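You operate a simulated robot arm through the tools that you are given. There is no shell and no other tool.

Carry out the task below with a simulated robot arm. There is one attempt and no reset: what you move stays moved.

TASK
Press the bake six board under the press plate at 1 to 2 kN.
Fine: plate square on the board, its handle toward the aisle; bed in, then wind the press wheel into the green band; switch warm on and leave it pressing.

It is judged by the outcome, as a careful person would: the job done as asked, and still so three seconds after it is handed in. It fails if anything else is knocked over, pushed out of place, dropped, spilled or broken.

THE ROBOT
A 6-joint arm with a three-finger gripper, fixed in place. Base frame: the origin is on the floor under the middle of its stand, x ahead of it, y to its left, z up. Readings come in cm, degrees, newtons and seconds.
It reaches about 121.3 cm from its shoulder. Its first joint turns from -166.0 to 166.0 degrees. Payload 4.89 kg.
Tool frame: the origin (TCP) lies between the finger pads and is the grasp point; the fingertips stand 3 cm ahead of it; z points along the fingers, y is the line along which they close. The gripper opens to 16.4 cm; its body begins 12.5 cm behind the TCP.
Orientation is that of the tool frame in the base frame, as a unit quaternion [w, x, y, z]. With the fingers straight down and closing along the base's y, the tool's x points along the base's -x, its y along +y and its z along -z.

THE INTERFACE
- The arm moves only by the tool step_arm. Its argument "plan" is a list of rows, each a list of 7 numbers: the shift along the tool's x, y, z in cm, then the turn, a rotation vector about the tool's x, y, z in degrees, then the opening, from 0 (shut) to 1 (fully open). In form: [[tx, ty, tz, wx, wy, wz, hand], ...]. A call has 1 to 20 rows; each row is the pose to reach, as a shift and turn from the pose commanded when the call began, along the tool's axes at that moment. A row lasts 0.2 s, in which the tool goes at most 5 cm and 8.6 degrees; a call with a longer step from one row to the next is refused whole, and so is a gripper value outside its range. A pose out of reach is approached as far as the arm can. The call stops where the force on the tool passes 90 N (or 10 N more than at its start, if that is more) or the arm is blocked; 0.2 s more then pass. Each finger travels about 10.8 cm/s and halts on what it meets, pressing with about 37 N; the grip force reading is that of the motor and also rises with nothing between the fingers. The clock runs only during rows and for 0.2 s after the last one: add rows that repeat a pose to give the fingers time. The reply holds the time, the measured pose of the TCP, the force on the tool along the base axes, the opening and the grip force, in the units named above and with some noise, with the torque about the TCP (base axes, N m) and any sound that the robot's microphone picked up.
- Cameras (640 x 400 px; columns grow to the right, rows downward): "scene" is fixed at [40.63, 65.14, 136.12]; the picture's right is [-0.82, -0.57, 0.00], its down [-0.32, 0.46, -0.83] and it looks along [0.47, -0.68, -0.56] (base axes); focal length 315 px, centre (320, 200). "wrist" rides on the gripper at [7.6, -0.2, -15.2] in the tool frame; the picture's right is [0.02, 1.00, 0.00], its down [-0.88, 0.02, -0.47] and it looks along [-0.47, 0.01, 0.88] (tool axes); focal length 247 px, centre (320, 200). There is no depth. A picture from a camera that has moved, and an enlarged one, comes with that camera's place and axes in the base frame and with its lens. The place of the scene camera against the robot may be out by one fixed shift of up to 1.2 cm in any direction.
- get_image(camera): a new picture of that camera. No time passes.
- lift_body(by): moves the trunk up (or, below 0, down) by that many cm; the arm rides with it, the base frame stays. It gives what a move gives, with no picture.
- inspect(camera, box): a new picture of the part [left, top, right, bottom] of that camera's present view, enlarged. No time passes.
- hand_in(): hands the job in; it is judged then, once.

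Places have to be worked out from the pictures, the camera data and where the tool is seen. Open the gripper and draw the arm clear of the work before you hand the job in, unless the task says otherwise.

The tools are called by a JSON object that holds its "op" and its "data". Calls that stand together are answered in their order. step_arm: Moves the arm, as the interface text tells. Its arguments: {"type":"object","properties":{"plan":{"type":"array","items":{"type":"array","items":{"type":"number"}}}},"required":["plan"]} The other tools are called the same way: lift_body (by) moves the trunk up or down; get_image (camera) takes a picture; inspect (camera, box) takes an enlarged picture of a part of a camera's view; hand_in () hands the job in.

At the start:

```text
t: 0.0
eef_pos: [53.31, 33.9, 118.66]
ee_rot: [0.0, 0.0, 1.0, 0.001]
ft_force: [0.0, 0.0, -0.1]
ft_torque: [-0.02, 0.0, -0.01]
finger_gap: 16.43
finger_force: 0.0
trunk travel left (down, up): [-10.0, 29.0]
```

scene: 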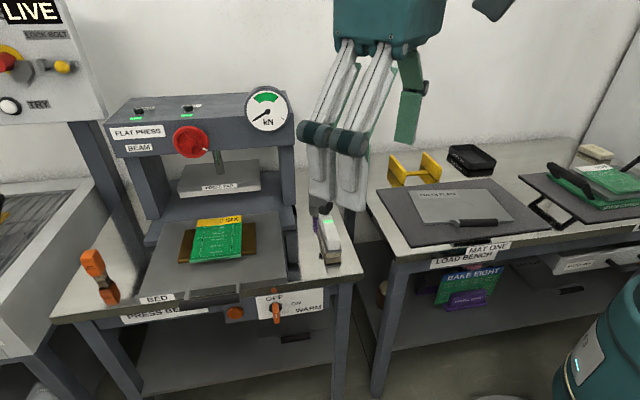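
wrist: 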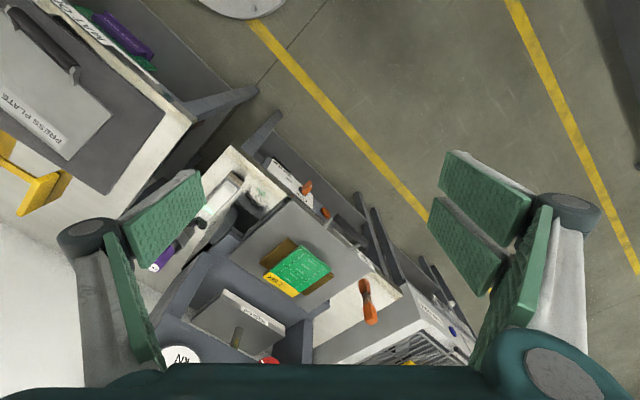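

I'll start by looking closely at the press and the load bench in enlarged views before I move anything.

{"op": "inspect", "data": {"camera": "scene", "box": [100, 80, 300, 205]}}

{"op": "inspect", "data": {"camera": "scene", "box": [60, 195, 360, 382]}}

{"op": "inspect", "data": {"camera": "scene", "box": [350, 130, 640, 311]}}

{"op": "inspect", "data": {"camera": "wrist", "box": [130, 120, 450, 380]}}

{"op": "inspect", "data": {"camera": "wrist", "box": [0, 0, 260, 220]}}

```text
3.20 times, centred on (200, 142) of scene
camera zoom: at [40.63, 65.14, 136.12], right [-0.82, -0.57, 0.0], down [-0.32, 0.46, -0.83], along [0.47, -0.68, -0.56], focal length 1007 px, centre (704, 384)
```

zoom: 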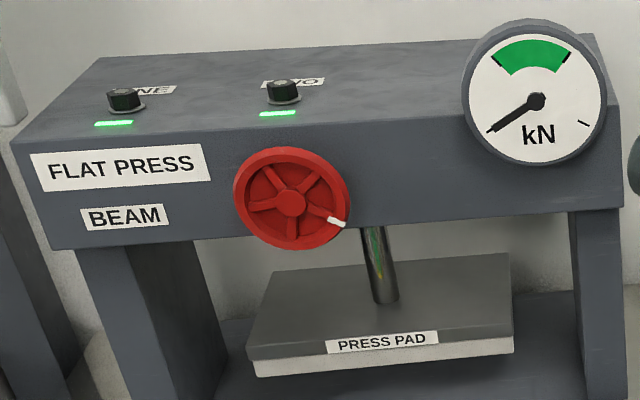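

```text
2.13 times, centred on (210, 288) of scene
camera zoom: at [40.63, 65.14, 136.12], right [-0.82, -0.57, 0.0], down [-0.32, 0.46, -0.83], along [0.47, -0.68, -0.56], focal length 671 px, centre (555, 11)
```

zoom: 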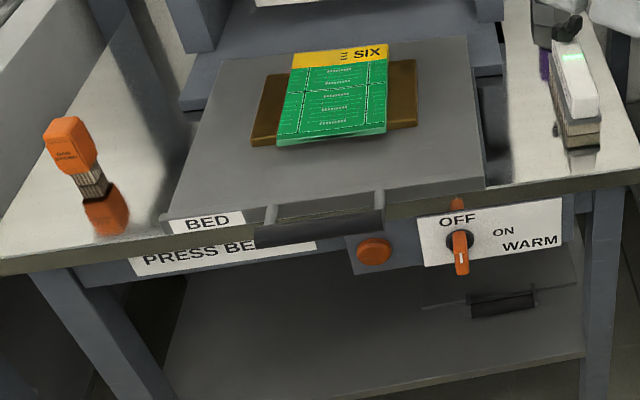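

```text
2.21 times, centred on (495, 220) of scene
camera zoom: at [40.63, 65.14, 136.12], right [-0.82, -0.57, 0.0], down [-0.32, 0.46, -0.83], along [0.47, -0.68, -0.56], focal length 694 px, centre (-66, 155)
```

zoom: 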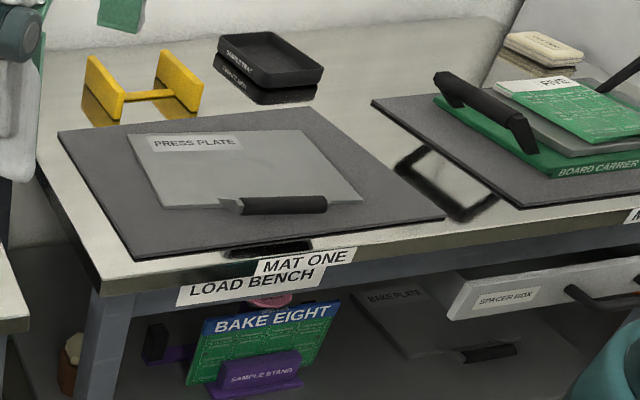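

```text
1.54 times, centred on (290, 250) of wrist
camera zoom: at [45.71, 33.76, 133.78], right [-0.02, 1.0, 0.0], down [0.88, 0.02, 0.47], along [0.47, 0.01, -0.88], focal length 380 px, centre (366, 123)
```

zoom: 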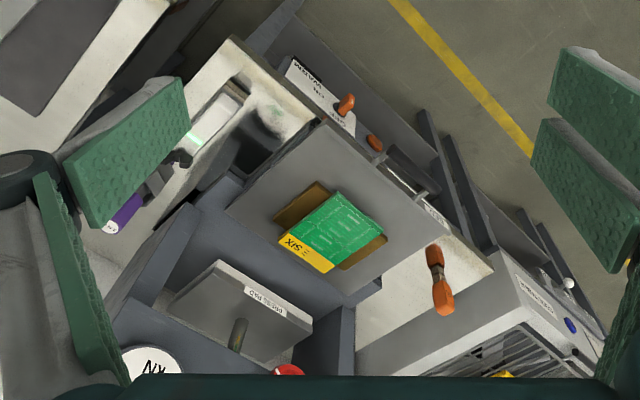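

```text
1.82 times, centred on (130, 110) of wrist
camera zoom: at [45.71, 33.76, 133.78], right [-0.02, 1.0, 0.0], down [0.88, 0.02, 0.47], along [0.47, 0.01, -0.88], focal length 449 px, centre (666, 364)
```

zoom: 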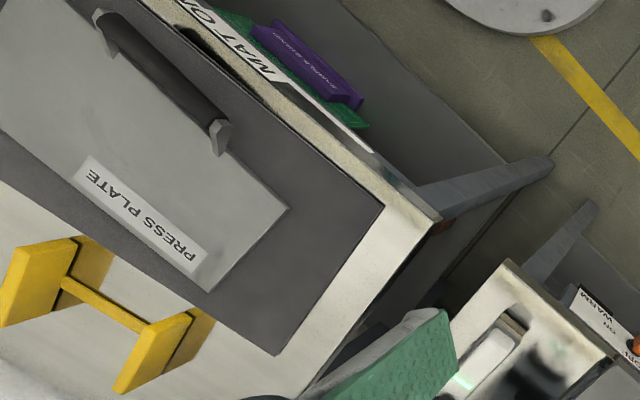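

The board sits on the bed near (98, 29, 82), the press faces the aisle along about (-0.7, +0.7), and the press plate lies on mat one near (50, -23, 81). I'll check the remaining labels and panels before I move.

{"op": "inspect", "data": {"camera": "scene", "box": [0, 0, 120, 130]}}

{"op": "inspect", "data": {"camera": "scene", "box": [120, 90, 220, 160]}}

{"op": "inspect", "data": {"camera": "scene", "box": [235, 75, 305, 140]}}

{"op": "inspect", "data": {"camera": "scene", "box": [210, 285, 340, 355]}}

{"op": "inspect", "data": {"camera": "scene", "box": [130, 200, 310, 310]}}

{"op": "inspect", "data": {"camera": "scene", "box": [370, 170, 530, 260]}}

```text
3.08 times, centred on (60, 65) of scene
camera zoom: at [40.63, 65.14, 136.12], right [-0.82, -0.57, 0.0], down [-0.32, 0.46, -0.83], along [0.47, -0.68, -0.56], focal length 968 px, centre (1120, 615)
```

zoom: 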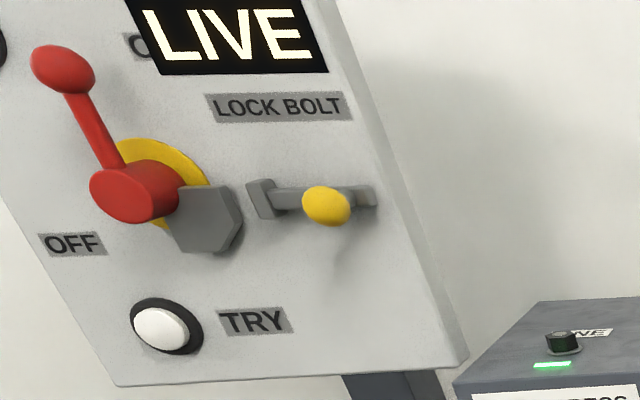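

```text
5.71 times, centred on (170, 125) of scene
camera zoom: at [40.63, 65.14, 136.12], right [-0.82, -0.57, 0.0], down [-0.32, 0.46, -0.83], along [0.47, -0.68, -0.56], focal length 1798 px, centre (1177, 629)
```

zoom: 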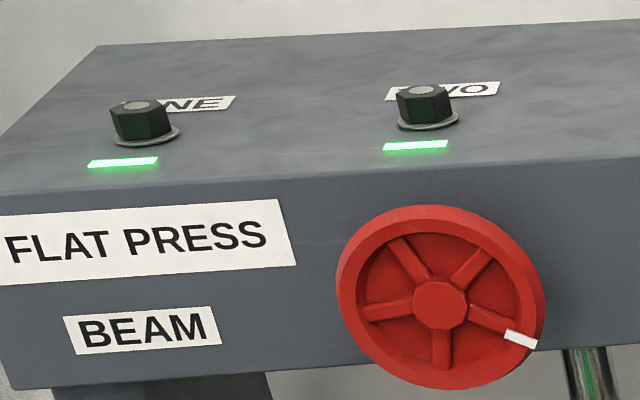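

```text
6.15 times, centred on (270, 108) of scene
camera zoom: at [40.63, 65.14, 136.12], right [-0.82, -0.57, 0.0], down [-0.32, 0.46, -0.83], along [0.47, -0.68, -0.56], focal length 1936 px, centre (628, 769)
```

zoom: 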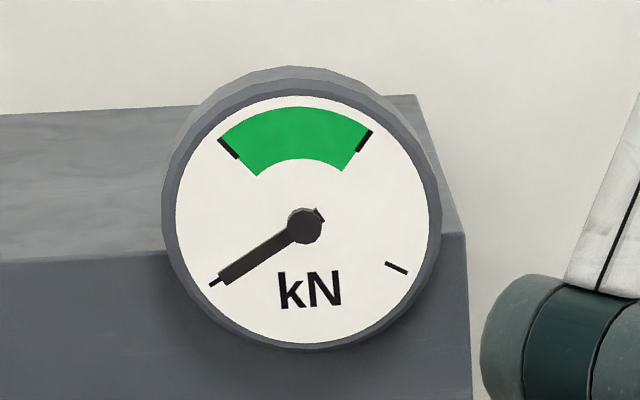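

```text
4.92 times, centred on (275, 320) of scene
camera zoom: at [40.63, 65.14, 136.12], right [-0.82, -0.57, 0.0], down [-0.32, 0.46, -0.83], along [0.47, -0.68, -0.56], focal length 1549 px, centre (542, -391)
```

zoom: 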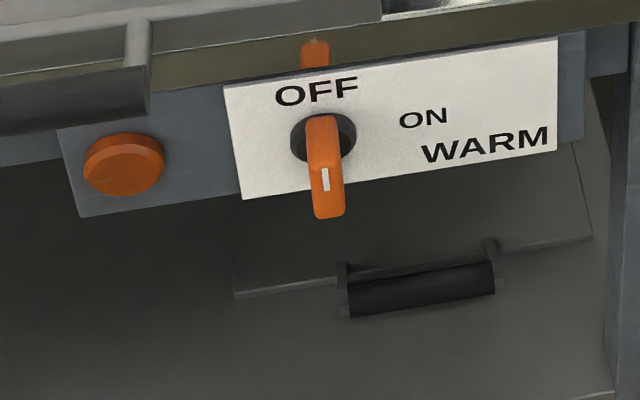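

```text
3.56 times, centred on (220, 255) of scene
camera zoom: at [40.63, 65.14, 136.12], right [-0.82, -0.57, 0.0], down [-0.32, 0.46, -0.83], along [0.47, -0.68, -0.56], focal length 1118 px, centre (676, 4)
```

zoom: 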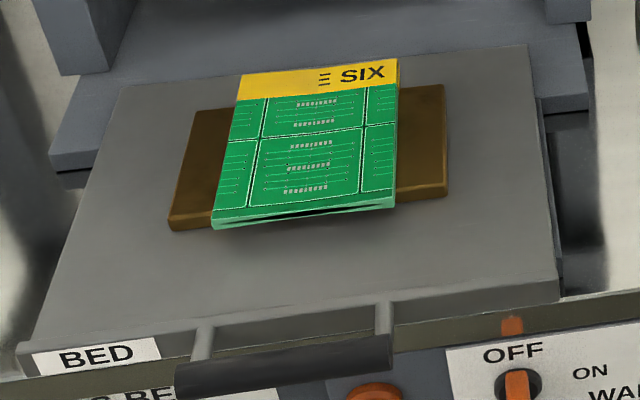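

```text
4.00 times, centred on (450, 215) of scene
camera zoom: at [40.63, 65.14, 136.12], right [-0.82, -0.57, 0.0], down [-0.32, 0.46, -0.83], along [0.47, -0.68, -0.56], focal length 1258 px, centre (-200, 140)
```

zoom: 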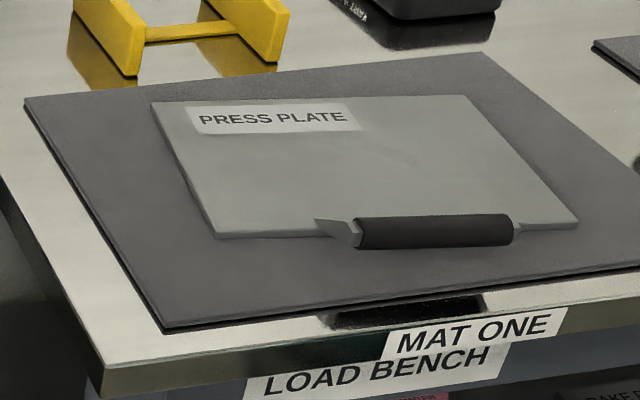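

Main power shows LIVE and the gauge rests at zero. I'll carry the gripper over the load bench at its present height so the wrist camera can measure the press plate and its handle.

{"op": "step_arm", "data": {"plan": [[1, -4.5, 0, 0, 0, 0, 1], [2, -9, 0, 0, 0, 0, 1], [3, -13.5, 0, 0, 0, 0, 1], [4, -18, 0, 0, 0, 0, 1], [5, -22.5, 0, 0, 0, 0, 1], [6, -27, 0, 0, 0, 0, 1], [7, -31.5, 0, 0, 0, 0, 1], [8, -36, 0, 0, 0, 0, 1], [9, -40.5, 0, 0, 0, 0, 1], [10, -45, 0, 0, 0, 0, 1], [11, -49.5, 0, 0, 0, 0, 1], [12, -54, 0, 0, 0, 0, 1], [13, -57, 0, 0, 0, 0, 1], [13, -57, 0, 0, 0, 0, 1]]}}

{"op": "get_image", "data": {"camera": "wrist"}}

{"op": "get_image", "data": {"camera": "scene"}}

```text
t: 3.0
eef_pos: [40.31, -23.14, 118.6]
ee_rot: [0.001, 0.0, 1.0, 0.0]
ft_force: [0.3, -0.3, 0.3]
ft_torque: [-0.04, 0.04, -0.02]
finger_gap: 16.4
finger_force: 0.0
trunk travel left (down, up): [-10.0, 29.0]
```

```text
taken
camera wrist: at [32.65, -23.24, 133.75], right [-0.02, 1.0, 0.0], down [0.88, 0.02, 0.47], along [0.47, 0.01, -0.88], focal length 247 px, centre (320, 200)
```

wrist: 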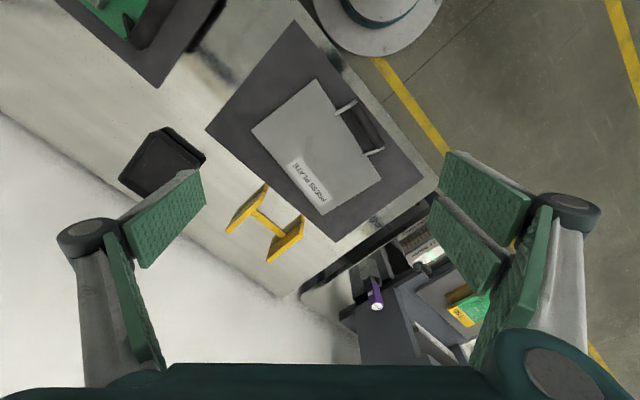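

```text
taken
```

scene: 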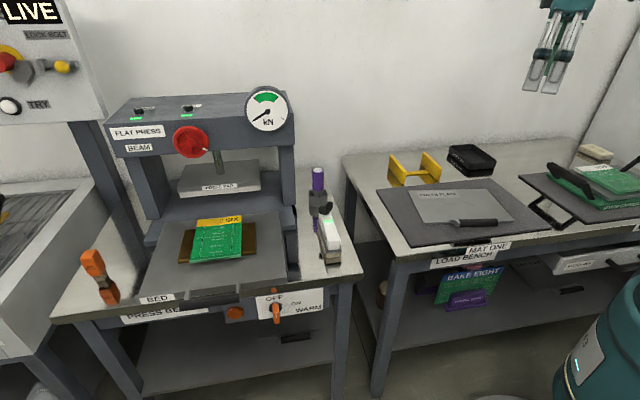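

The plate is in full view from above now; I'll enlarge it to measure its corners and handle.

{"op": "inspect", "data": {"camera": "wrist", "box": [200, 20, 440, 250]}}

{"op": "inspect", "data": {"camera": "wrist", "box": [320, 80, 400, 170]}}

{"op": "inspect", "data": {"camera": "scene", "box": [290, 150, 360, 290]}}

```text
1.74 times, centred on (320, 135) of wrist
camera zoom: at [32.65, -23.24, 133.75], right [-0.02, 1.0, 0.0], down [0.88, 0.02, 0.47], along [0.47, 0.01, -0.88], focal length 430 px, centre (320, 313)
```

zoom: 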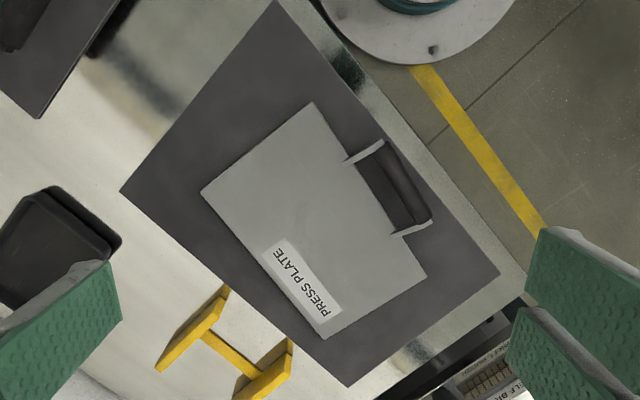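

```text
4.44 times, centred on (360, 125) of wrist
camera zoom: at [32.65, -23.24, 133.75], right [-0.02, 1.0, 0.0], down [0.88, 0.02, 0.47], along [0.47, 0.01, -0.88], focal length 1098 px, centre (142, 533)
```

zoom: 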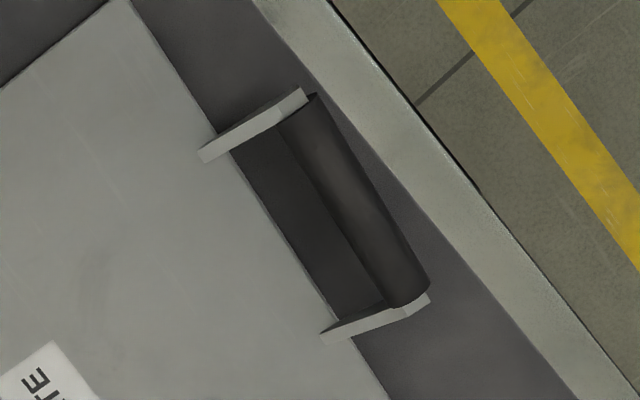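

```text
2.86 times, centred on (325, 220) of scene
camera zoom: at [40.63, 65.14, 136.12], right [-0.82, -0.57, 0.0], down [-0.32, 0.46, -0.83], along [0.47, -0.68, -0.56], focal length 899 px, centre (306, 143)
```

zoom: 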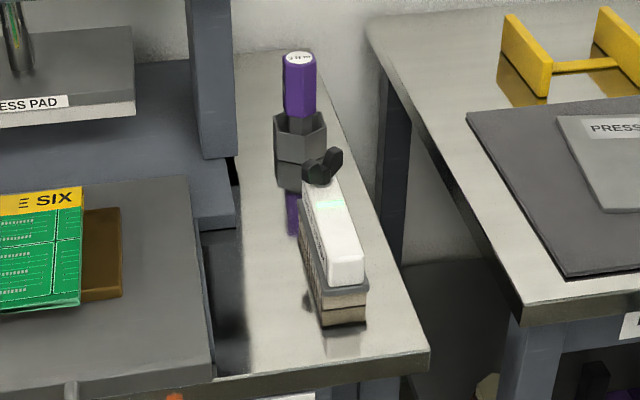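

Plate is about 25.6 x 16.8 cm, turned about 38° from base x. Its handle bar runs about 3 cm outside the aisle edge, centred near (42.7, -13.6, 83.8). I'll turn the gripper to close across the bar and hover above it.

{"op": "step_arm", "data": {"plan": [[-0.4, 1.6, 3.1, 0, 0, -6.4, 1], [-0.8, 3.2, 6.2, 0, 0, -12.7, 0.9], [-1.2, 4.8, 9.3, 0, 0, -19, 0.8], [-1.6, 6.4, 12.4, 0, 0, -25.4, 0.7], [-2.0, 8.0, 15.5, 0, 0, -31.7, 0.6], [-2.4, 9.5, 18.6, 0, 0, -38, 0.5], [-2.4, 9.5, 18.6, 0, 0, -38, 0.5]]}}

{"op": "get_image", "data": {"camera": "wrist"}}

{"op": "get_image", "data": {"camera": "scene"}}

```text
t: 4.6
eef_pos: [42.71, -13.49, 100.02]
ee_rot: [0.001, -0.325, 0.946, 0.001]
ft_force: [0.2, 0.4, 1.0]
ft_torque: [0.04, 0.0, 0.05]
finger_gap: 8.17
finger_force: 0.0
trunk travel left (down, up): [-10.0, 29.0]
```

```text
taken
camera wrist: at [36.84, -18.41, 115.13], right [-0.63, 0.77, 0.0], down [0.68, 0.56, 0.47], along [0.37, 0.3, -0.88], focal length 247 px, centre (320, 200)
```

wrist: 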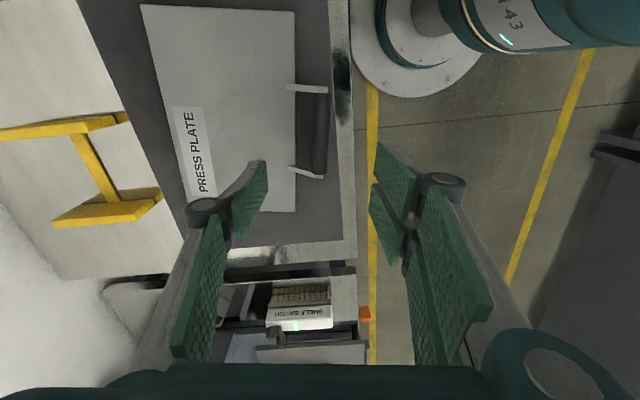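

```text
taken
```

scene: 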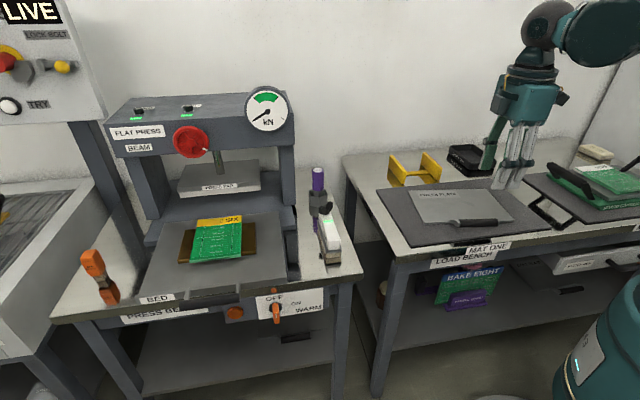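

I'll enlarge the handle from this closer view to pin down its exact place and height by parallax against the earlier view.

{"op": "inspect", "data": {"camera": "wrist", "box": [130, 0, 370, 260]}}

{"op": "inspect", "data": {"camera": "wrist", "box": [270, 70, 350, 190]}}

```text
1.54 times, centred on (250, 130) of wrist
camera zoom: at [36.84, -18.41, 115.13], right [-0.63, 0.77, 0.0], down [0.68, 0.56, 0.47], along [0.37, 0.3, -0.88], focal length 380 px, centre (428, 308)
```

zoom: 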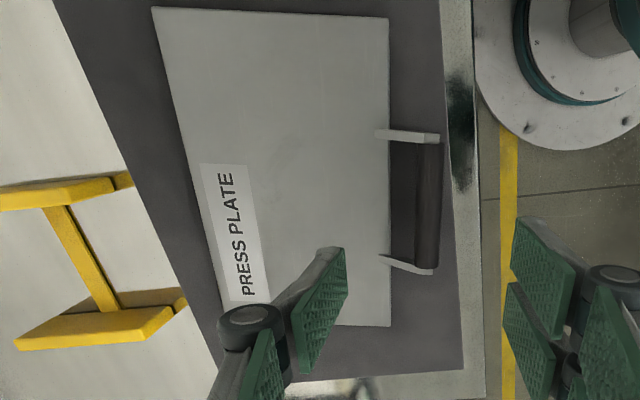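

```text
3.33 times, centred on (310, 130) of wrist
camera zoom: at [36.84, -18.41, 115.13], right [-0.63, 0.77, 0.0], down [0.68, 0.56, 0.47], along [0.37, 0.3, -0.88], focal length 823 px, centre (353, 433)
```

zoom: 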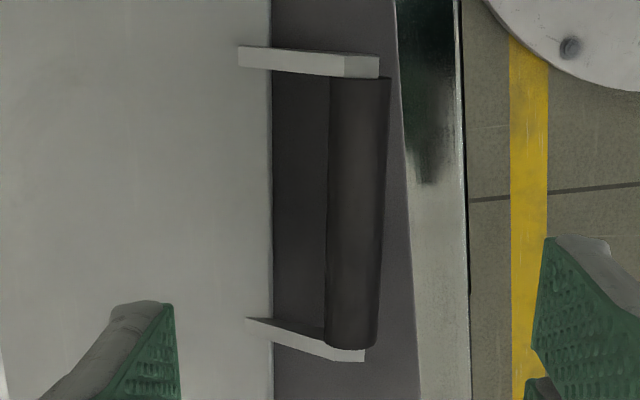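

Bar is almost exactly in line with the tool (axis near (42.45, -13.7)). I'll lower to about z = 90, still above the bar, for a closer height measurement.

{"op": "step_arm", "data": {"plan": [[0.1, 0, 3.3, 0, 0, 0, 0.5], [0.2, 0, 6.6, 0, 0, 0, 0.5], [0.28, 0, 10, 0, 0, 0, 0.5], [0.28, 0, 10, 0, 0, 0, 0.5]]}}

{"op": "get_image", "data": {"camera": "wrist"}}

{"op": "inspect", "data": {"camera": "scene", "box": [370, 100, 570, 260]}}

```text
t: 5.6
eef_pos: [42.46, -13.71, 90.15]
ee_rot: [0.0, -0.326, 0.945, 0.0]
ft_force: [-0.1, 0.2, -0.5]
ft_torque: [-0.02, -0.01, -0.03]
finger_gap: 8.22
finger_force: 0.1
trunk travel left (down, up): [-10.0, 29.0]
```

```text
taken
camera wrist: at [36.64, -18.58, 105.2], right [-0.63, 0.77, 0.0], down [0.68, 0.56, 0.47], along [0.37, 0.3, -0.88], focal length 247 px, centre (320, 200)
```

wrist: 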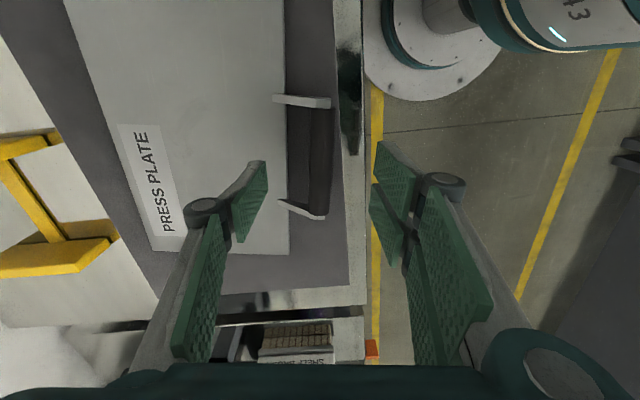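

```text
2.50 times, centred on (470, 180) of scene
camera zoom: at [40.63, 65.14, 136.12], right [-0.82, -0.57, 0.0], down [-0.32, 0.46, -0.83], along [0.47, -0.68, -0.56], focal length 786 px, centre (-55, 250)
```

zoom: 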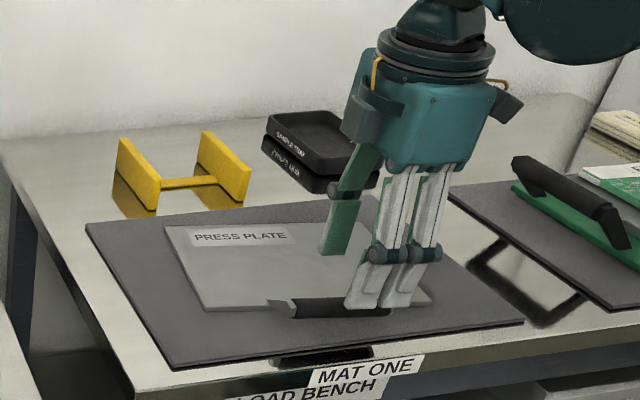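

I'll enlarge the handle in this view to get its scale and hence its height.

{"op": "inspect", "data": {"camera": "wrist", "box": [260, 80, 360, 230]}}

```text
2.67 times, centred on (310, 155) of wrist
camera zoom: at [36.64, -18.58, 105.2], right [-0.63, 0.77, 0.0], down [0.68, 0.56, 0.47], along [0.37, 0.3, -0.88], focal length 659 px, centre (347, 320)
```

zoom: 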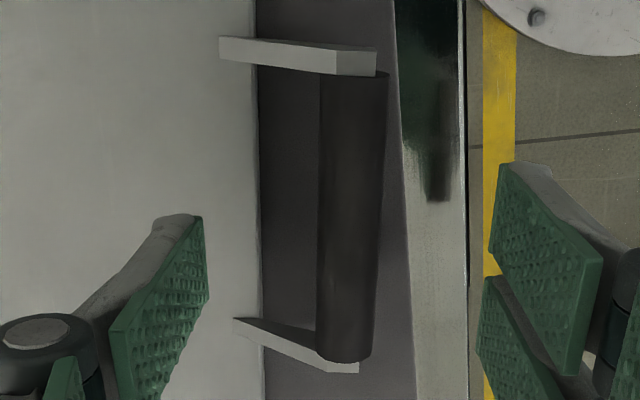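

Plate top is at z ≈ 81.0 and the bar axis at ≈ 84.3, diameter ≈ 2.1 cm. I'll descend to TCP z ≈ 85 (tips at ≈ 82, above the plate) and check before closing.

{"op": "step_arm", "data": {"plan": [[0, 0.1, 2, 0, 0, 0, 0.5], [0, 0.1, 4, 0, 0, 0, 0.5], [0, 0.1, 5, 0, 0, 0, 0.5], [0, 0.1, 5.2, 0, 0, 0, 0.5], [0, 0.1, 5.2, 0, 0, 0, 0.5]]}}

{"op": "get_image", "data": {"camera": "wrist"}}

{"op": "inspect", "data": {"camera": "scene", "box": [370, 130, 570, 260]}}

```text
t: 6.8
eef_pos: [42.33, -13.63, 84.93]
ee_rot: [0.0, -0.325, 0.946, 0.0]
ft_force: [0.3, 0.2, 0.1]
ft_torque: [0.02, 0.04, 0.0]
finger_gap: 8.19
finger_force: 0.0
trunk travel left (down, up): [-10.0, 29.0]
```

```text
taken
camera wrist: at [36.54, -18.5, 99.95], right [-0.63, 0.77, 0.0], down [0.68, 0.56, 0.47], along [0.37, 0.3, -0.88], focal length 247 px, centre (320, 200)
```

wrist: 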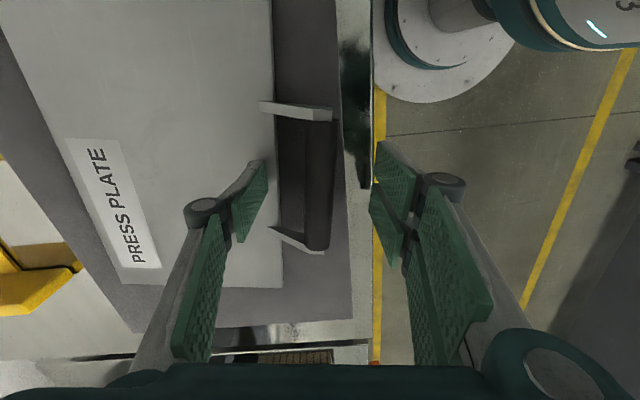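

```text
3.08 times, centred on (470, 195) of scene
camera zoom: at [40.63, 65.14, 136.12], right [-0.82, -0.57, 0.0], down [-0.32, 0.46, -0.83], along [0.47, -0.68, -0.56], focal length 968 px, centre (-142, 215)
```

zoom: 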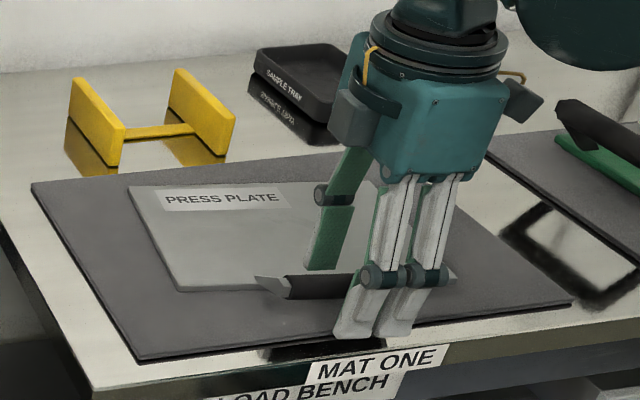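

The fingers straddle the bar and stand clear of the plate. Closing on the handle now.

{"op": "step_arm", "data": {"plan": [[0, 0, 0, 0, 0, 0, 0.3], [0, 0, 0, 0, 0, 0, 0.15], [0, 0, 0, 0, 0, 0, 0], [0, 0, 0, 0, 0, 0, 0], [0, 0, 0, 0, 0, 0, 0], [0, 0, 0, 0, 0, 0, 0]]}}

{"op": "get_image", "data": {"camera": "wrist"}}

{"op": "inspect", "data": {"camera": "scene", "box": [370, 130, 570, 260]}}

```text
t: 8.2
eef_pos: [42.46, -13.59, 84.95]
ee_rot: [0.0, -0.325, 0.946, 0.001]
ft_force: [-1.1, 0.3, 0.9]
ft_torque: [-0.02, 0.01, -0.28]
finger_gap: 2.13
finger_force: 36.7
trunk travel left (down, up): [-10.0, 29.0]
```

```text
taken
camera wrist: at [36.54, -18.5, 99.96], right [-0.63, 0.77, 0.0], down [0.68, 0.56, 0.47], along [0.37, 0.3, -0.88], focal length 247 px, centre (320, 200)
```

wrist: 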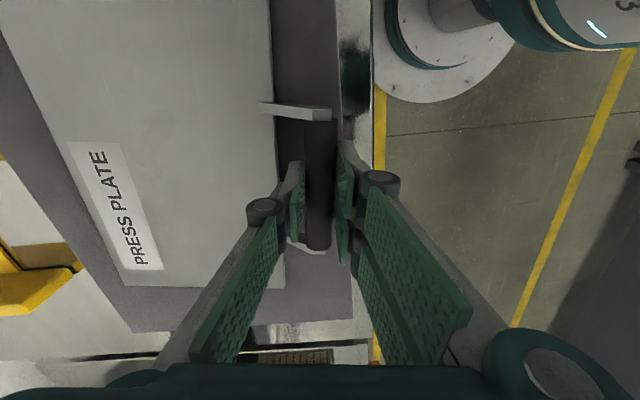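

```text
3.08 times, centred on (470, 195) of scene
camera zoom: at [40.63, 65.14, 136.12], right [-0.82, -0.57, 0.0], down [-0.32, 0.46, -0.83], along [0.47, -0.68, -0.56], focal length 968 px, centre (-142, 215)
```

zoom: 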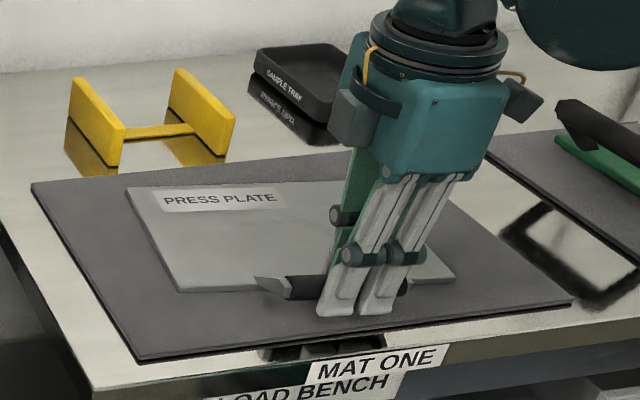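

The bar is gripped (gap 2.13 cm, 37 N). I'll lift slowly by 2 cm and see whether the plate stays level.

{"op": "step_arm", "data": {"plan": [[0, 0, -0.3, 0, 0, 0, 0], [0, 0, -0.6, 0, 0, 0, 0], [0, 0, -1.0, 0, 0, 0, 0], [0, 0, -1.5, 0, 0, 0, 0], [0, 0, -2, 0, 0, 0, 0], [0, 0, -2, 0, 0, 0, 0]]}}

{"op": "get_image", "data": {"camera": "wrist"}}

{"op": "inspect", "data": {"camera": "scene", "box": [370, 130, 570, 260]}}

```text
t: 9.6
eef_pos: [42.44, -13.65, 86.9]
ee_rot: [0.0, -0.325, 0.946, 0.0]
ft_force: [0.0, -0.3, -4.7]
ft_torque: [0.41, 0.34, 0.02]
finger_gap: 2.13
finger_force: 37.0
trunk travel left (down, up): [-10.0, 29.0]
```

```text
taken
camera wrist: at [36.55, -18.54, 101.98], right [-0.63, 0.77, 0.0], down [0.68, 0.56, 0.47], along [0.37, 0.3, -0.88], focal length 247 px, centre (320, 200)
```

wrist: 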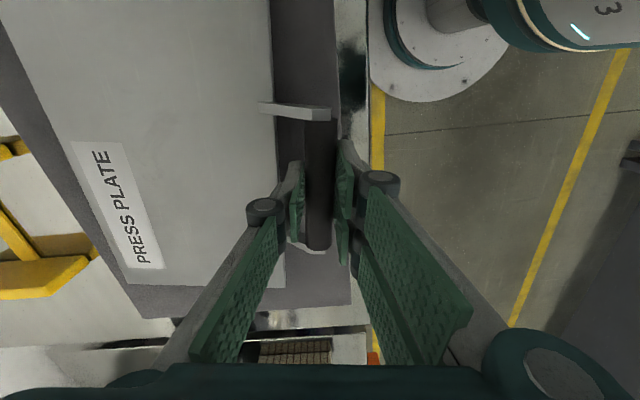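

```text
3.08 times, centred on (470, 195) of scene
camera zoom: at [40.63, 65.14, 136.12], right [-0.82, -0.57, 0.0], down [-0.32, 0.46, -0.83], along [0.47, -0.68, -0.56], focal length 968 px, centre (-142, 215)
```

zoom: 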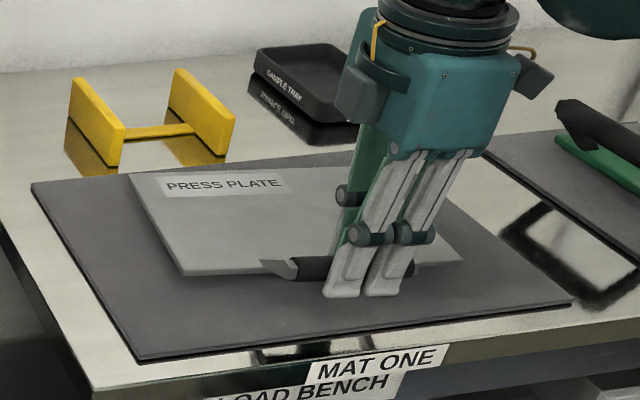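

The plate is lifted fully (about 4.7 N with its weight 11 cm out) and stays nearly level. Before carrying it over, I'll measure the board's corners precisely in the fixed scene view, where plate and board can later be compared.

{"op": "inspect", "data": {"camera": "scene", "box": [170, 205, 270, 270]}}

{"op": "inspect", "data": {"camera": "scene", "box": [130, 140, 310, 250]}}

{"op": "inspect", "data": {"camera": "scene", "box": [400, 170, 530, 255]}}

```text
6.15 times, centred on (220, 238) of scene
camera zoom: at [40.63, 65.14, 136.12], right [-0.82, -0.57, 0.0], down [-0.32, 0.46, -0.83], along [0.47, -0.68, -0.56], focal length 1936 px, centre (935, -31)
```

zoom: 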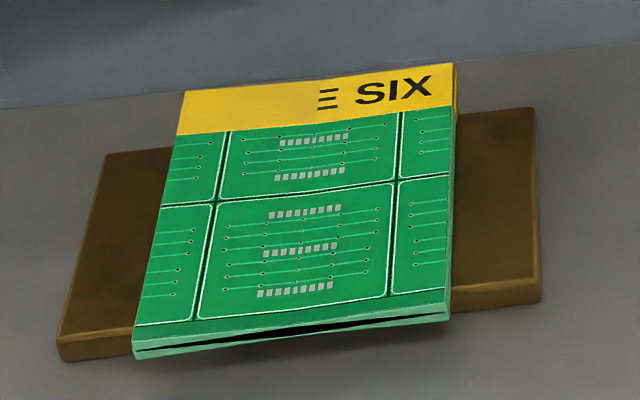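

```text
3.56 times, centred on (220, 195) of scene
camera zoom: at [40.63, 65.14, 136.12], right [-0.82, -0.57, 0.0], down [-0.32, 0.46, -0.83], along [0.47, -0.68, -0.56], focal length 1118 px, centre (676, 218)
```

zoom: 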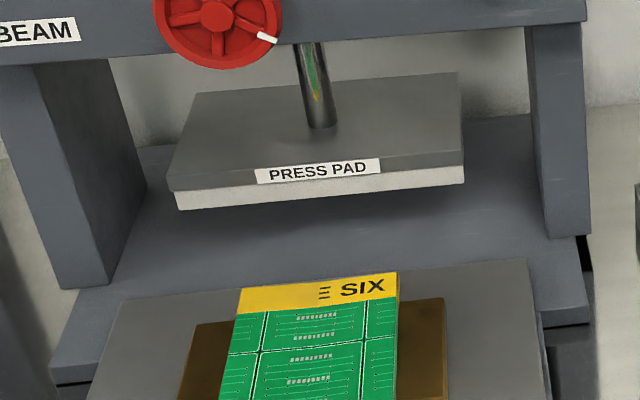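

```text
4.71 times, centred on (465, 212) of scene
camera zoom: at [40.63, 65.14, 136.12], right [-0.82, -0.57, 0.0], down [-0.32, 0.46, -0.83], along [0.47, -0.68, -0.56], focal length 1480 px, centre (-362, 141)
```

zoom: 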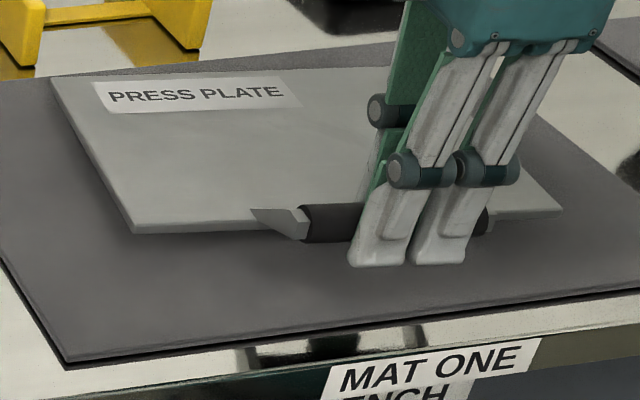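

The board is about 12 x 16 cm, edges at about 45°, centred near (97, 29). I'll lift the plate to travel height and check it holds level.

{"op": "step_arm", "data": {"plan": [[0, 0, -2, 0, 0, 0, 0], [0, 0, -5, 0, 0, 0, 0], [0, 0, -8, 0, 0, 0, 0], [0, 0, -11, 0, 0, 0, 0], [0, 0, -14, 0, 0, 0, 0], [0, 0, -17, 0, 0, 0, 0], [0, 0, -18, 0, 0, 0, 0], [0, 0, -18, 0, 0, 0, 0]]}}

{"op": "get_image", "data": {"camera": "wrist"}}

{"op": "get_image", "data": {"camera": "scene"}}

```text
t: 11.4
eef_pos: [42.36, -13.61, 104.94]
ee_rot: [0.0, -0.326, 0.945, 0.001]
ft_force: [-0.5, -1.3, -5.2]
ft_torque: [0.38, 0.3, 0.0]
finger_gap: 2.15
finger_force: 37.1
trunk travel left (down, up): [-10.0, 29.0]
```

```text
taken
camera wrist: at [36.56, -18.56, 120.02], right [-0.63, 0.77, 0.0], down [0.68, 0.56, 0.47], along [0.37, 0.3, -0.88], focal length 247 px, centre (320, 200)
```

wrist: 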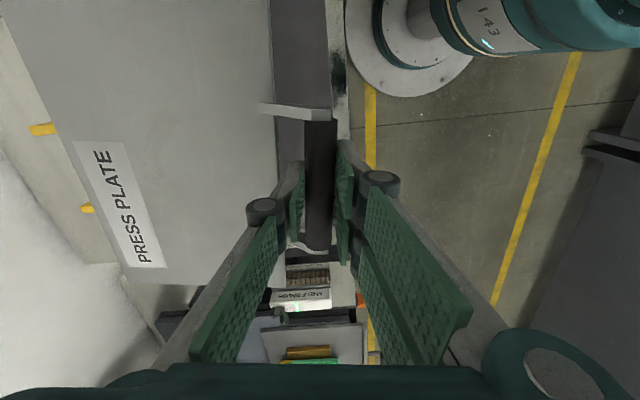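

```text
taken
```

scene: 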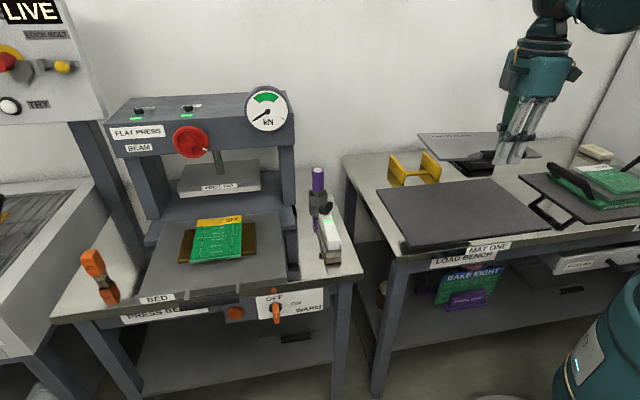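

Held well with only about 1.5° of droop. I'll carry it around on the aisle side to (75, 45), turning 7° to match the board's 45°.

{"op": "step_arm", "data": {"plan": [[-2.0, 0.85, 0, 0, 0, -0.3, 0], [-5.2, 2.2, 0, 0, 0, -0.6, 0], [-8.9, 3.77, 0, 0, 0, -1.0, 0], [-12.6, 5.34, 0, 0, 0, -1.4, 0], [-16.3, 6.9, 0, 0, 0, -1.8, 0], [-20.0, 8.5, 0, 0, 0, -2.3, 0], [-23.7, 10.05, 0, 0, 0, -2.8, 0], [-27.4, 11.6, 0, 0, 0, -3.3, 0], [-31.1, 13.2, 0, 0, 0, -3.8, 0], [-34.8, 14.75, 0, 0, 0, -4.3, 0], [-38.5, 16.3, 0, 0, 0, -4.8, 0], [-42.2, 17.9, 0, 0, 0, -5.3, 0], [-45.9, 19.5, 0, 0, 0, -5.8, 0], [-49.6, 21.0, 0, 0, 0, -6.3, 0], [-53.3, 22.6, 0, 0, 0, -6.7, 0], [-57.0, 24.2, 0, 0, 0, -7.0, 0], [-60.0, 25.4, 0, 0, 0, -7.2, 0], [-61.8, 26.2, 0, 0, 0, -7.2, 0], [-61.8, 26.2, 0, 0, 0, -7.2, 0]]}}

{"op": "get_image", "data": {"camera": "wrist"}}

{"op": "get_image", "data": {"camera": "scene"}}

```text
t: 15.4
eef_pos: [75.14, 45.03, 104.97]
ee_rot: [0.0, -0.385, 0.923, -0.001]
ft_force: [0.2, 0.1, -5.5]
ft_torque: [0.33, 0.41, 0.01]
finger_gap: 2.17
finger_force: 36.7
trunk travel left (down, up): [-10.0, 29.0]
```

```text
taken
camera wrist: at [69.85, 39.48, 120.01], right [-0.72, 0.69, 0.0], down [0.61, 0.64, 0.47], along [0.33, 0.34, -0.88], focal length 247 px, centre (320, 200)
```

wrist: 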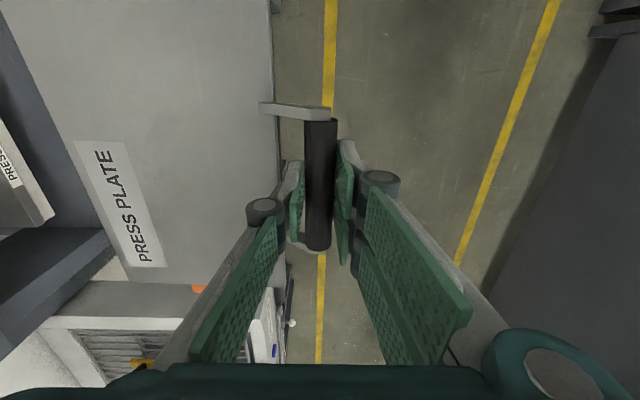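

```text
taken
```

scene: 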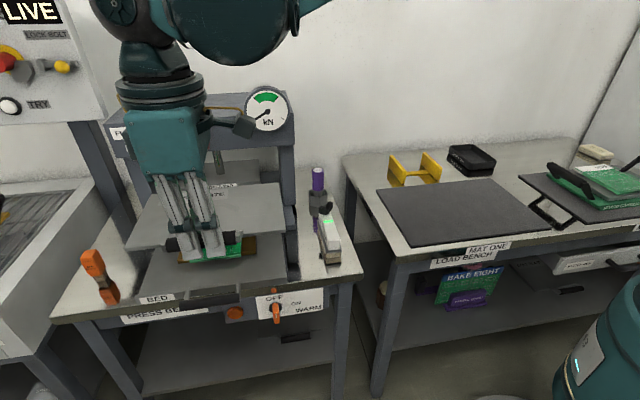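

The plate is at (75, 45, 105) with yaw 45.3°. I'll go down to z ≈ 94 first (below the wheel), then move in over the board, levelling the 1.6° droop.

{"op": "step_arm", "data": {"plan": [[0, 0, 2, 0, 0, 0, 0], [0, 0, 5, 0.5, 0, 0, 0], [0, 0, 8, 1.0, 0, 0, 0], [0, 0, 10.5, 1.6, 0, 0, 0], [-0.3, -1.2, 11, 1.6, 0, 0, 0], [-0.9, -3.5, 11, 1.6, 0, 0, 0], [-1.6, -6.2, 11, 1.6, 0, 0, 0], [-2.4, -9.2, 11, 1.6, 0, 0, 0], [-3.1, -12, 11, 1.6, 0, 0, 0], [-3.7, -14, 11, 1.6, 0, 0, 0], [-3.88, -14.87, 11, 1.6, 0, 0, 0], [-3.88, -14.87, 11, 1.6, 0, 0, 0]]}}

{"op": "get_image", "data": {"camera": "wrist"}}

{"op": "get_image", "data": {"camera": "scene"}}

{"op": "inspect", "data": {"camera": "scene", "box": [130, 160, 310, 290]}}

```text
t: 18.0
eef_pos: [88.32, 37.22, 93.88]
ee_rot: [0.005, -0.384, 0.923, -0.013]
ft_force: [0.6, -0.3, -4.9]
ft_torque: [0.32, 0.39, 0.01]
finger_gap: 2.16
finger_force: 36.9
trunk travel left (down, up): [-10.0, 29.0]
```

```text
taken
camera wrist: at [82.77, 32.0, 108.95], right [-0.72, 0.69, -0.03], down [0.6, 0.65, 0.47], along [0.34, 0.33, -0.88], focal length 247 px, centre (320, 200)
```

wrist: 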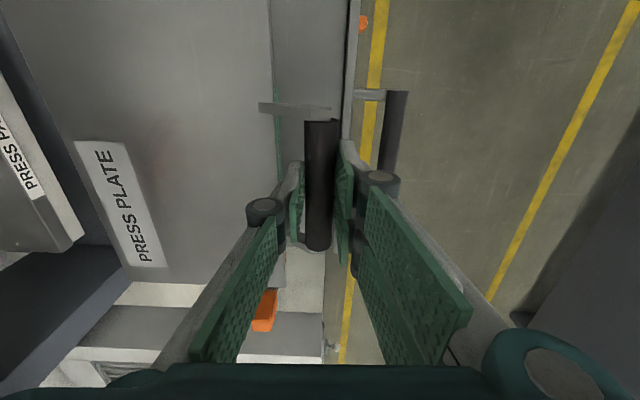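

```text
taken
```

scene: 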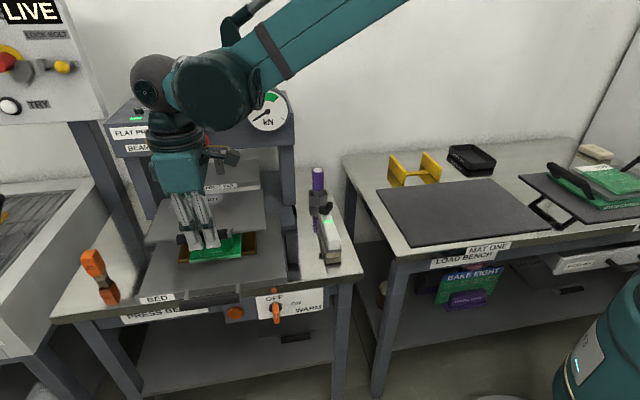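

```text
3.08 times, centred on (220, 225) of scene
camera zoom: at [40.63, 65.14, 136.12], right [-0.82, -0.57, 0.0], down [-0.32, 0.46, -0.83], along [0.47, -0.68, -0.56], focal length 968 px, centre (628, 123)
```

zoom: 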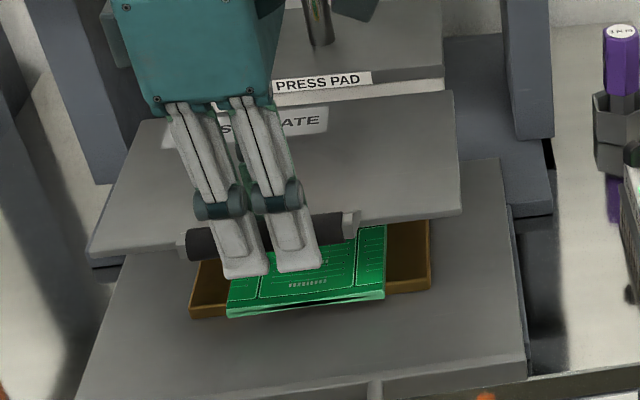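

Hovering over the board; I'll enlarge the gap between bar and plate in the wrist view, where the board's front edge shows, to check depth alignment.

{"op": "inspect", "data": {"camera": "wrist", "box": [240, 0, 420, 120]}}

{"op": "inspect", "data": {"camera": "wrist", "box": [250, 90, 340, 300]}}

{"op": "inspect", "data": {"camera": "scene", "box": [150, 215, 270, 285]}}

```text
3.33 times, centred on (330, 60) of wrist
camera zoom: at [82.77, 32.0, 108.95], right [-0.72, 0.69, -0.03], down [0.6, 0.65, 0.47], along [0.34, 0.33, -0.88], focal length 823 px, centre (287, 667)
```

zoom: 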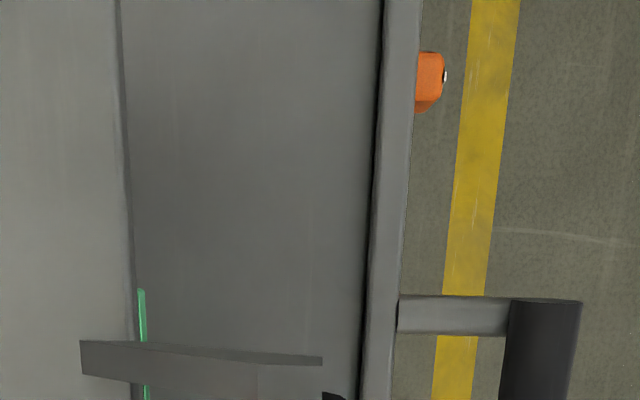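

```text
1.90 times, centred on (295, 195) of wrist
camera zoom: at [82.77, 32.0, 108.95], right [-0.72, 0.69, -0.03], down [0.6, 0.65, 0.47], along [0.34, 0.33, -0.88], focal length 470 px, centre (368, 210)
```

zoom: 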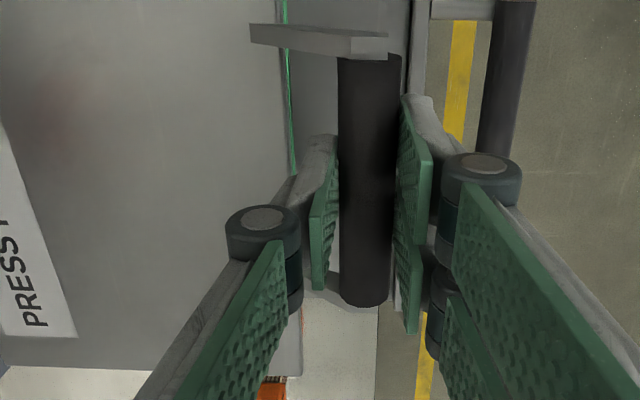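

```text
5.33 times, centred on (210, 250) of scene
camera zoom: at [40.63, 65.14, 136.12], right [-0.82, -0.57, 0.0], down [-0.32, 0.46, -0.83], along [0.47, -0.68, -0.56], focal length 1678 px, centre (907, -67)
```

zoom: 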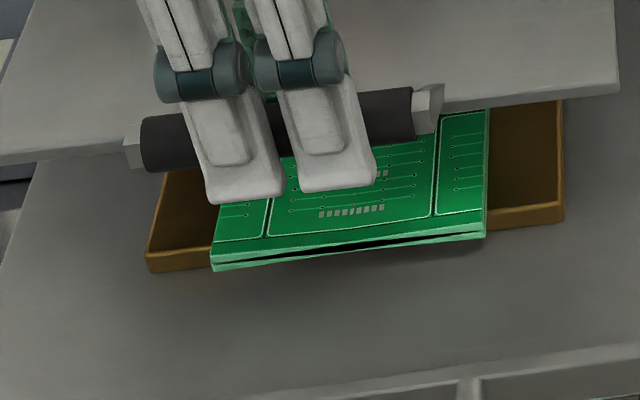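

The plate's yaw (45.2°) matches the board's (45.2°), but its front edge overhangs the board about 1.2 cm toward the aisle. I'll shift about 1 cm inward and lower to just above the board.

{"op": "step_arm", "data": {"plan": [[0, -0.3, 0.6, 0, 0, 0, 0], [0, -0.6, 1.4, 0, 0, 0, 0], [0, -0.9, 2.4, 0, 0, 0, 0], [0, -0.9, 3.4, 0, 0, 0, 0], [0, -0.9, 4.4, 0, 0, 0, 0], [0, -0.9, 5.2, 0, 0, 0, 0], [0, -0.9, 5.6, 0, 0, 0, 0], [0, -0.9, 5.6, 0, 0, 0, 0]]}}

{"op": "get_image", "data": {"camera": "wrist"}}

{"op": "inspect", "data": {"camera": "scene", "box": [130, 180, 290, 280]}}

```text
t: 19.8
eef_pos: [89.0, 36.54, 88.41]
ee_rot: [0.005, -0.384, 0.923, -0.013]
ft_force: [-0.6, -0.6, -4.6]
ft_torque: [0.36, 0.37, 0.01]
finger_gap: 2.17
finger_force: 37.7
trunk travel left (down, up): [-10.0, 29.0]
```

```text
taken
camera wrist: at [83.54, 31.31, 103.39], right [-0.72, 0.69, -0.03], down [0.6, 0.65, 0.47], along [0.34, 0.33, -0.88], focal length 247 px, centre (320, 200)
```

wrist: 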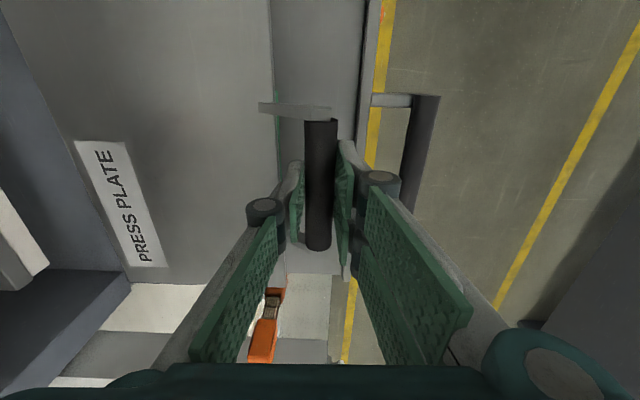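

```text
4.00 times, centred on (210, 230) of scene
camera zoom: at [40.63, 65.14, 136.12], right [-0.82, -0.57, 0.0], down [-0.32, 0.46, -0.83], along [0.47, -0.68, -0.56], focal length 1258 px, centre (760, 80)
```

zoom: 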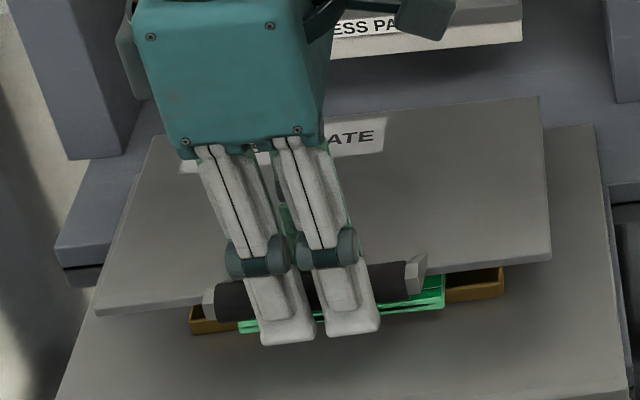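

No contact yet. I'll check the board edge relative to the plate edge again at this height.

{"op": "inspect", "data": {"camera": "wrist", "box": [250, 50, 350, 170]}}

{"op": "inspect", "data": {"camera": "scene", "box": [175, 235, 265, 270]}}

```text
3.33 times, centred on (300, 110) of wrist
camera zoom: at [83.54, 31.31, 103.39], right [-0.72, 0.69, -0.03], down [0.6, 0.65, 0.47], along [0.34, 0.33, -0.88], focal length 823 px, centre (387, 500)
```

zoom: 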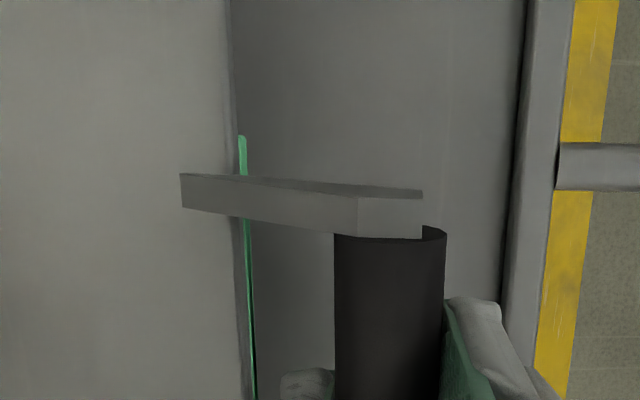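

```text
7.11 times, centred on (220, 252) of scene
camera zoom: at [40.63, 65.14, 136.12], right [-0.82, -0.57, 0.0], down [-0.32, 0.46, -0.83], along [0.47, -0.68, -0.56], focal length 2237 px, centre (1031, -173)
```

zoom: 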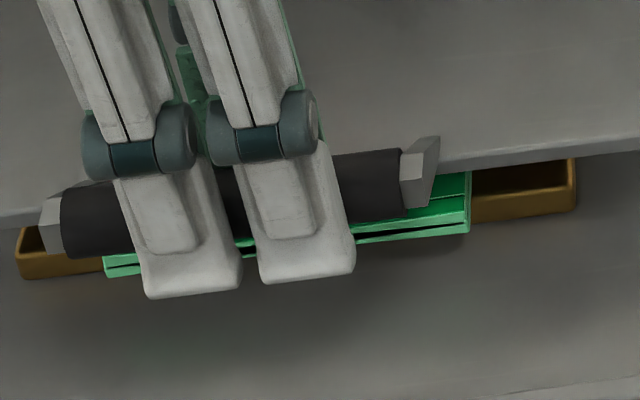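

Overhang is now about 0.3 cm as wanted, and sideways it's within about 0.3 cm. I'll lower gently toward contact.

{"op": "step_arm", "data": {"plan": [[0, -0.1, 0.4, 0, 0, 0, 0], [0, -0.15, 0.8, 0, 0, 0, 0], [0, -0.15, 1.2, 0, 0, 0, 0], [0, -0.15, 1.4, 0, 0, 0, 0], [0, -0.15, 1.4, 0, 0, 0, 0]]}}

```text
t: 21.0
eef_pos: [89.13, 36.43, 86.91]
ee_rot: [0.006, -0.385, 0.923, -0.013]
ft_force: [0.3, -0.2, -4.9]
ft_torque: [0.34, 0.38, 0.0]
finger_gap: 2.14
finger_force: 36.3
trunk travel left (down, up): [-10.0, 29.0]
```

Still hanging free at z = 86.9; continuing down in small steps.

{"op": "step_arm", "data": {"plan": [[0, 0, 0.2, 0, 0, 0, 0], [0, 0, 0.4, 0, 0, 0, 0], [0, 0, 0.4, 0, 0, 0, 0]]}}

{"op": "inspect", "data": {"camera": "scene", "box": [130, 190, 290, 290]}}

```text
t: 21.8
eef_pos: [89.34, 36.37, 86.55]
ee_rot: [0.006, -0.384, 0.923, -0.013]
ft_force: [0.3, 0.0, -6.0]
ft_torque: [0.35, 0.35, -0.02]
finger_gap: 2.14
finger_force: 36.5
trunk travel left (down, up): [-10.0, 29.0]
```

```text
4.00 times, centred on (210, 240) of scene
camera zoom: at [40.63, 65.14, 136.12], right [-0.82, -0.57, 0.0], down [-0.32, 0.46, -0.83], along [0.47, -0.68, -0.56], focal length 1258 px, centre (760, 40)
```

zoom: 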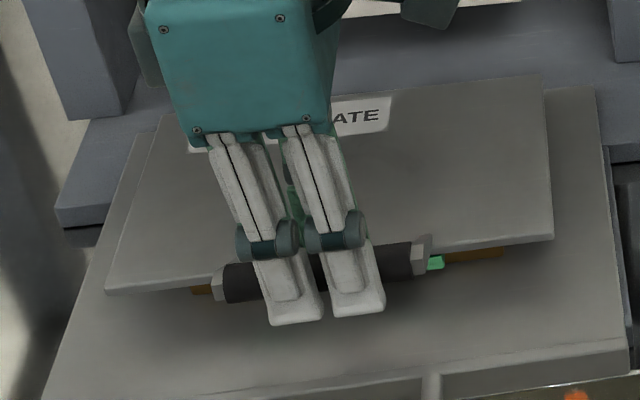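

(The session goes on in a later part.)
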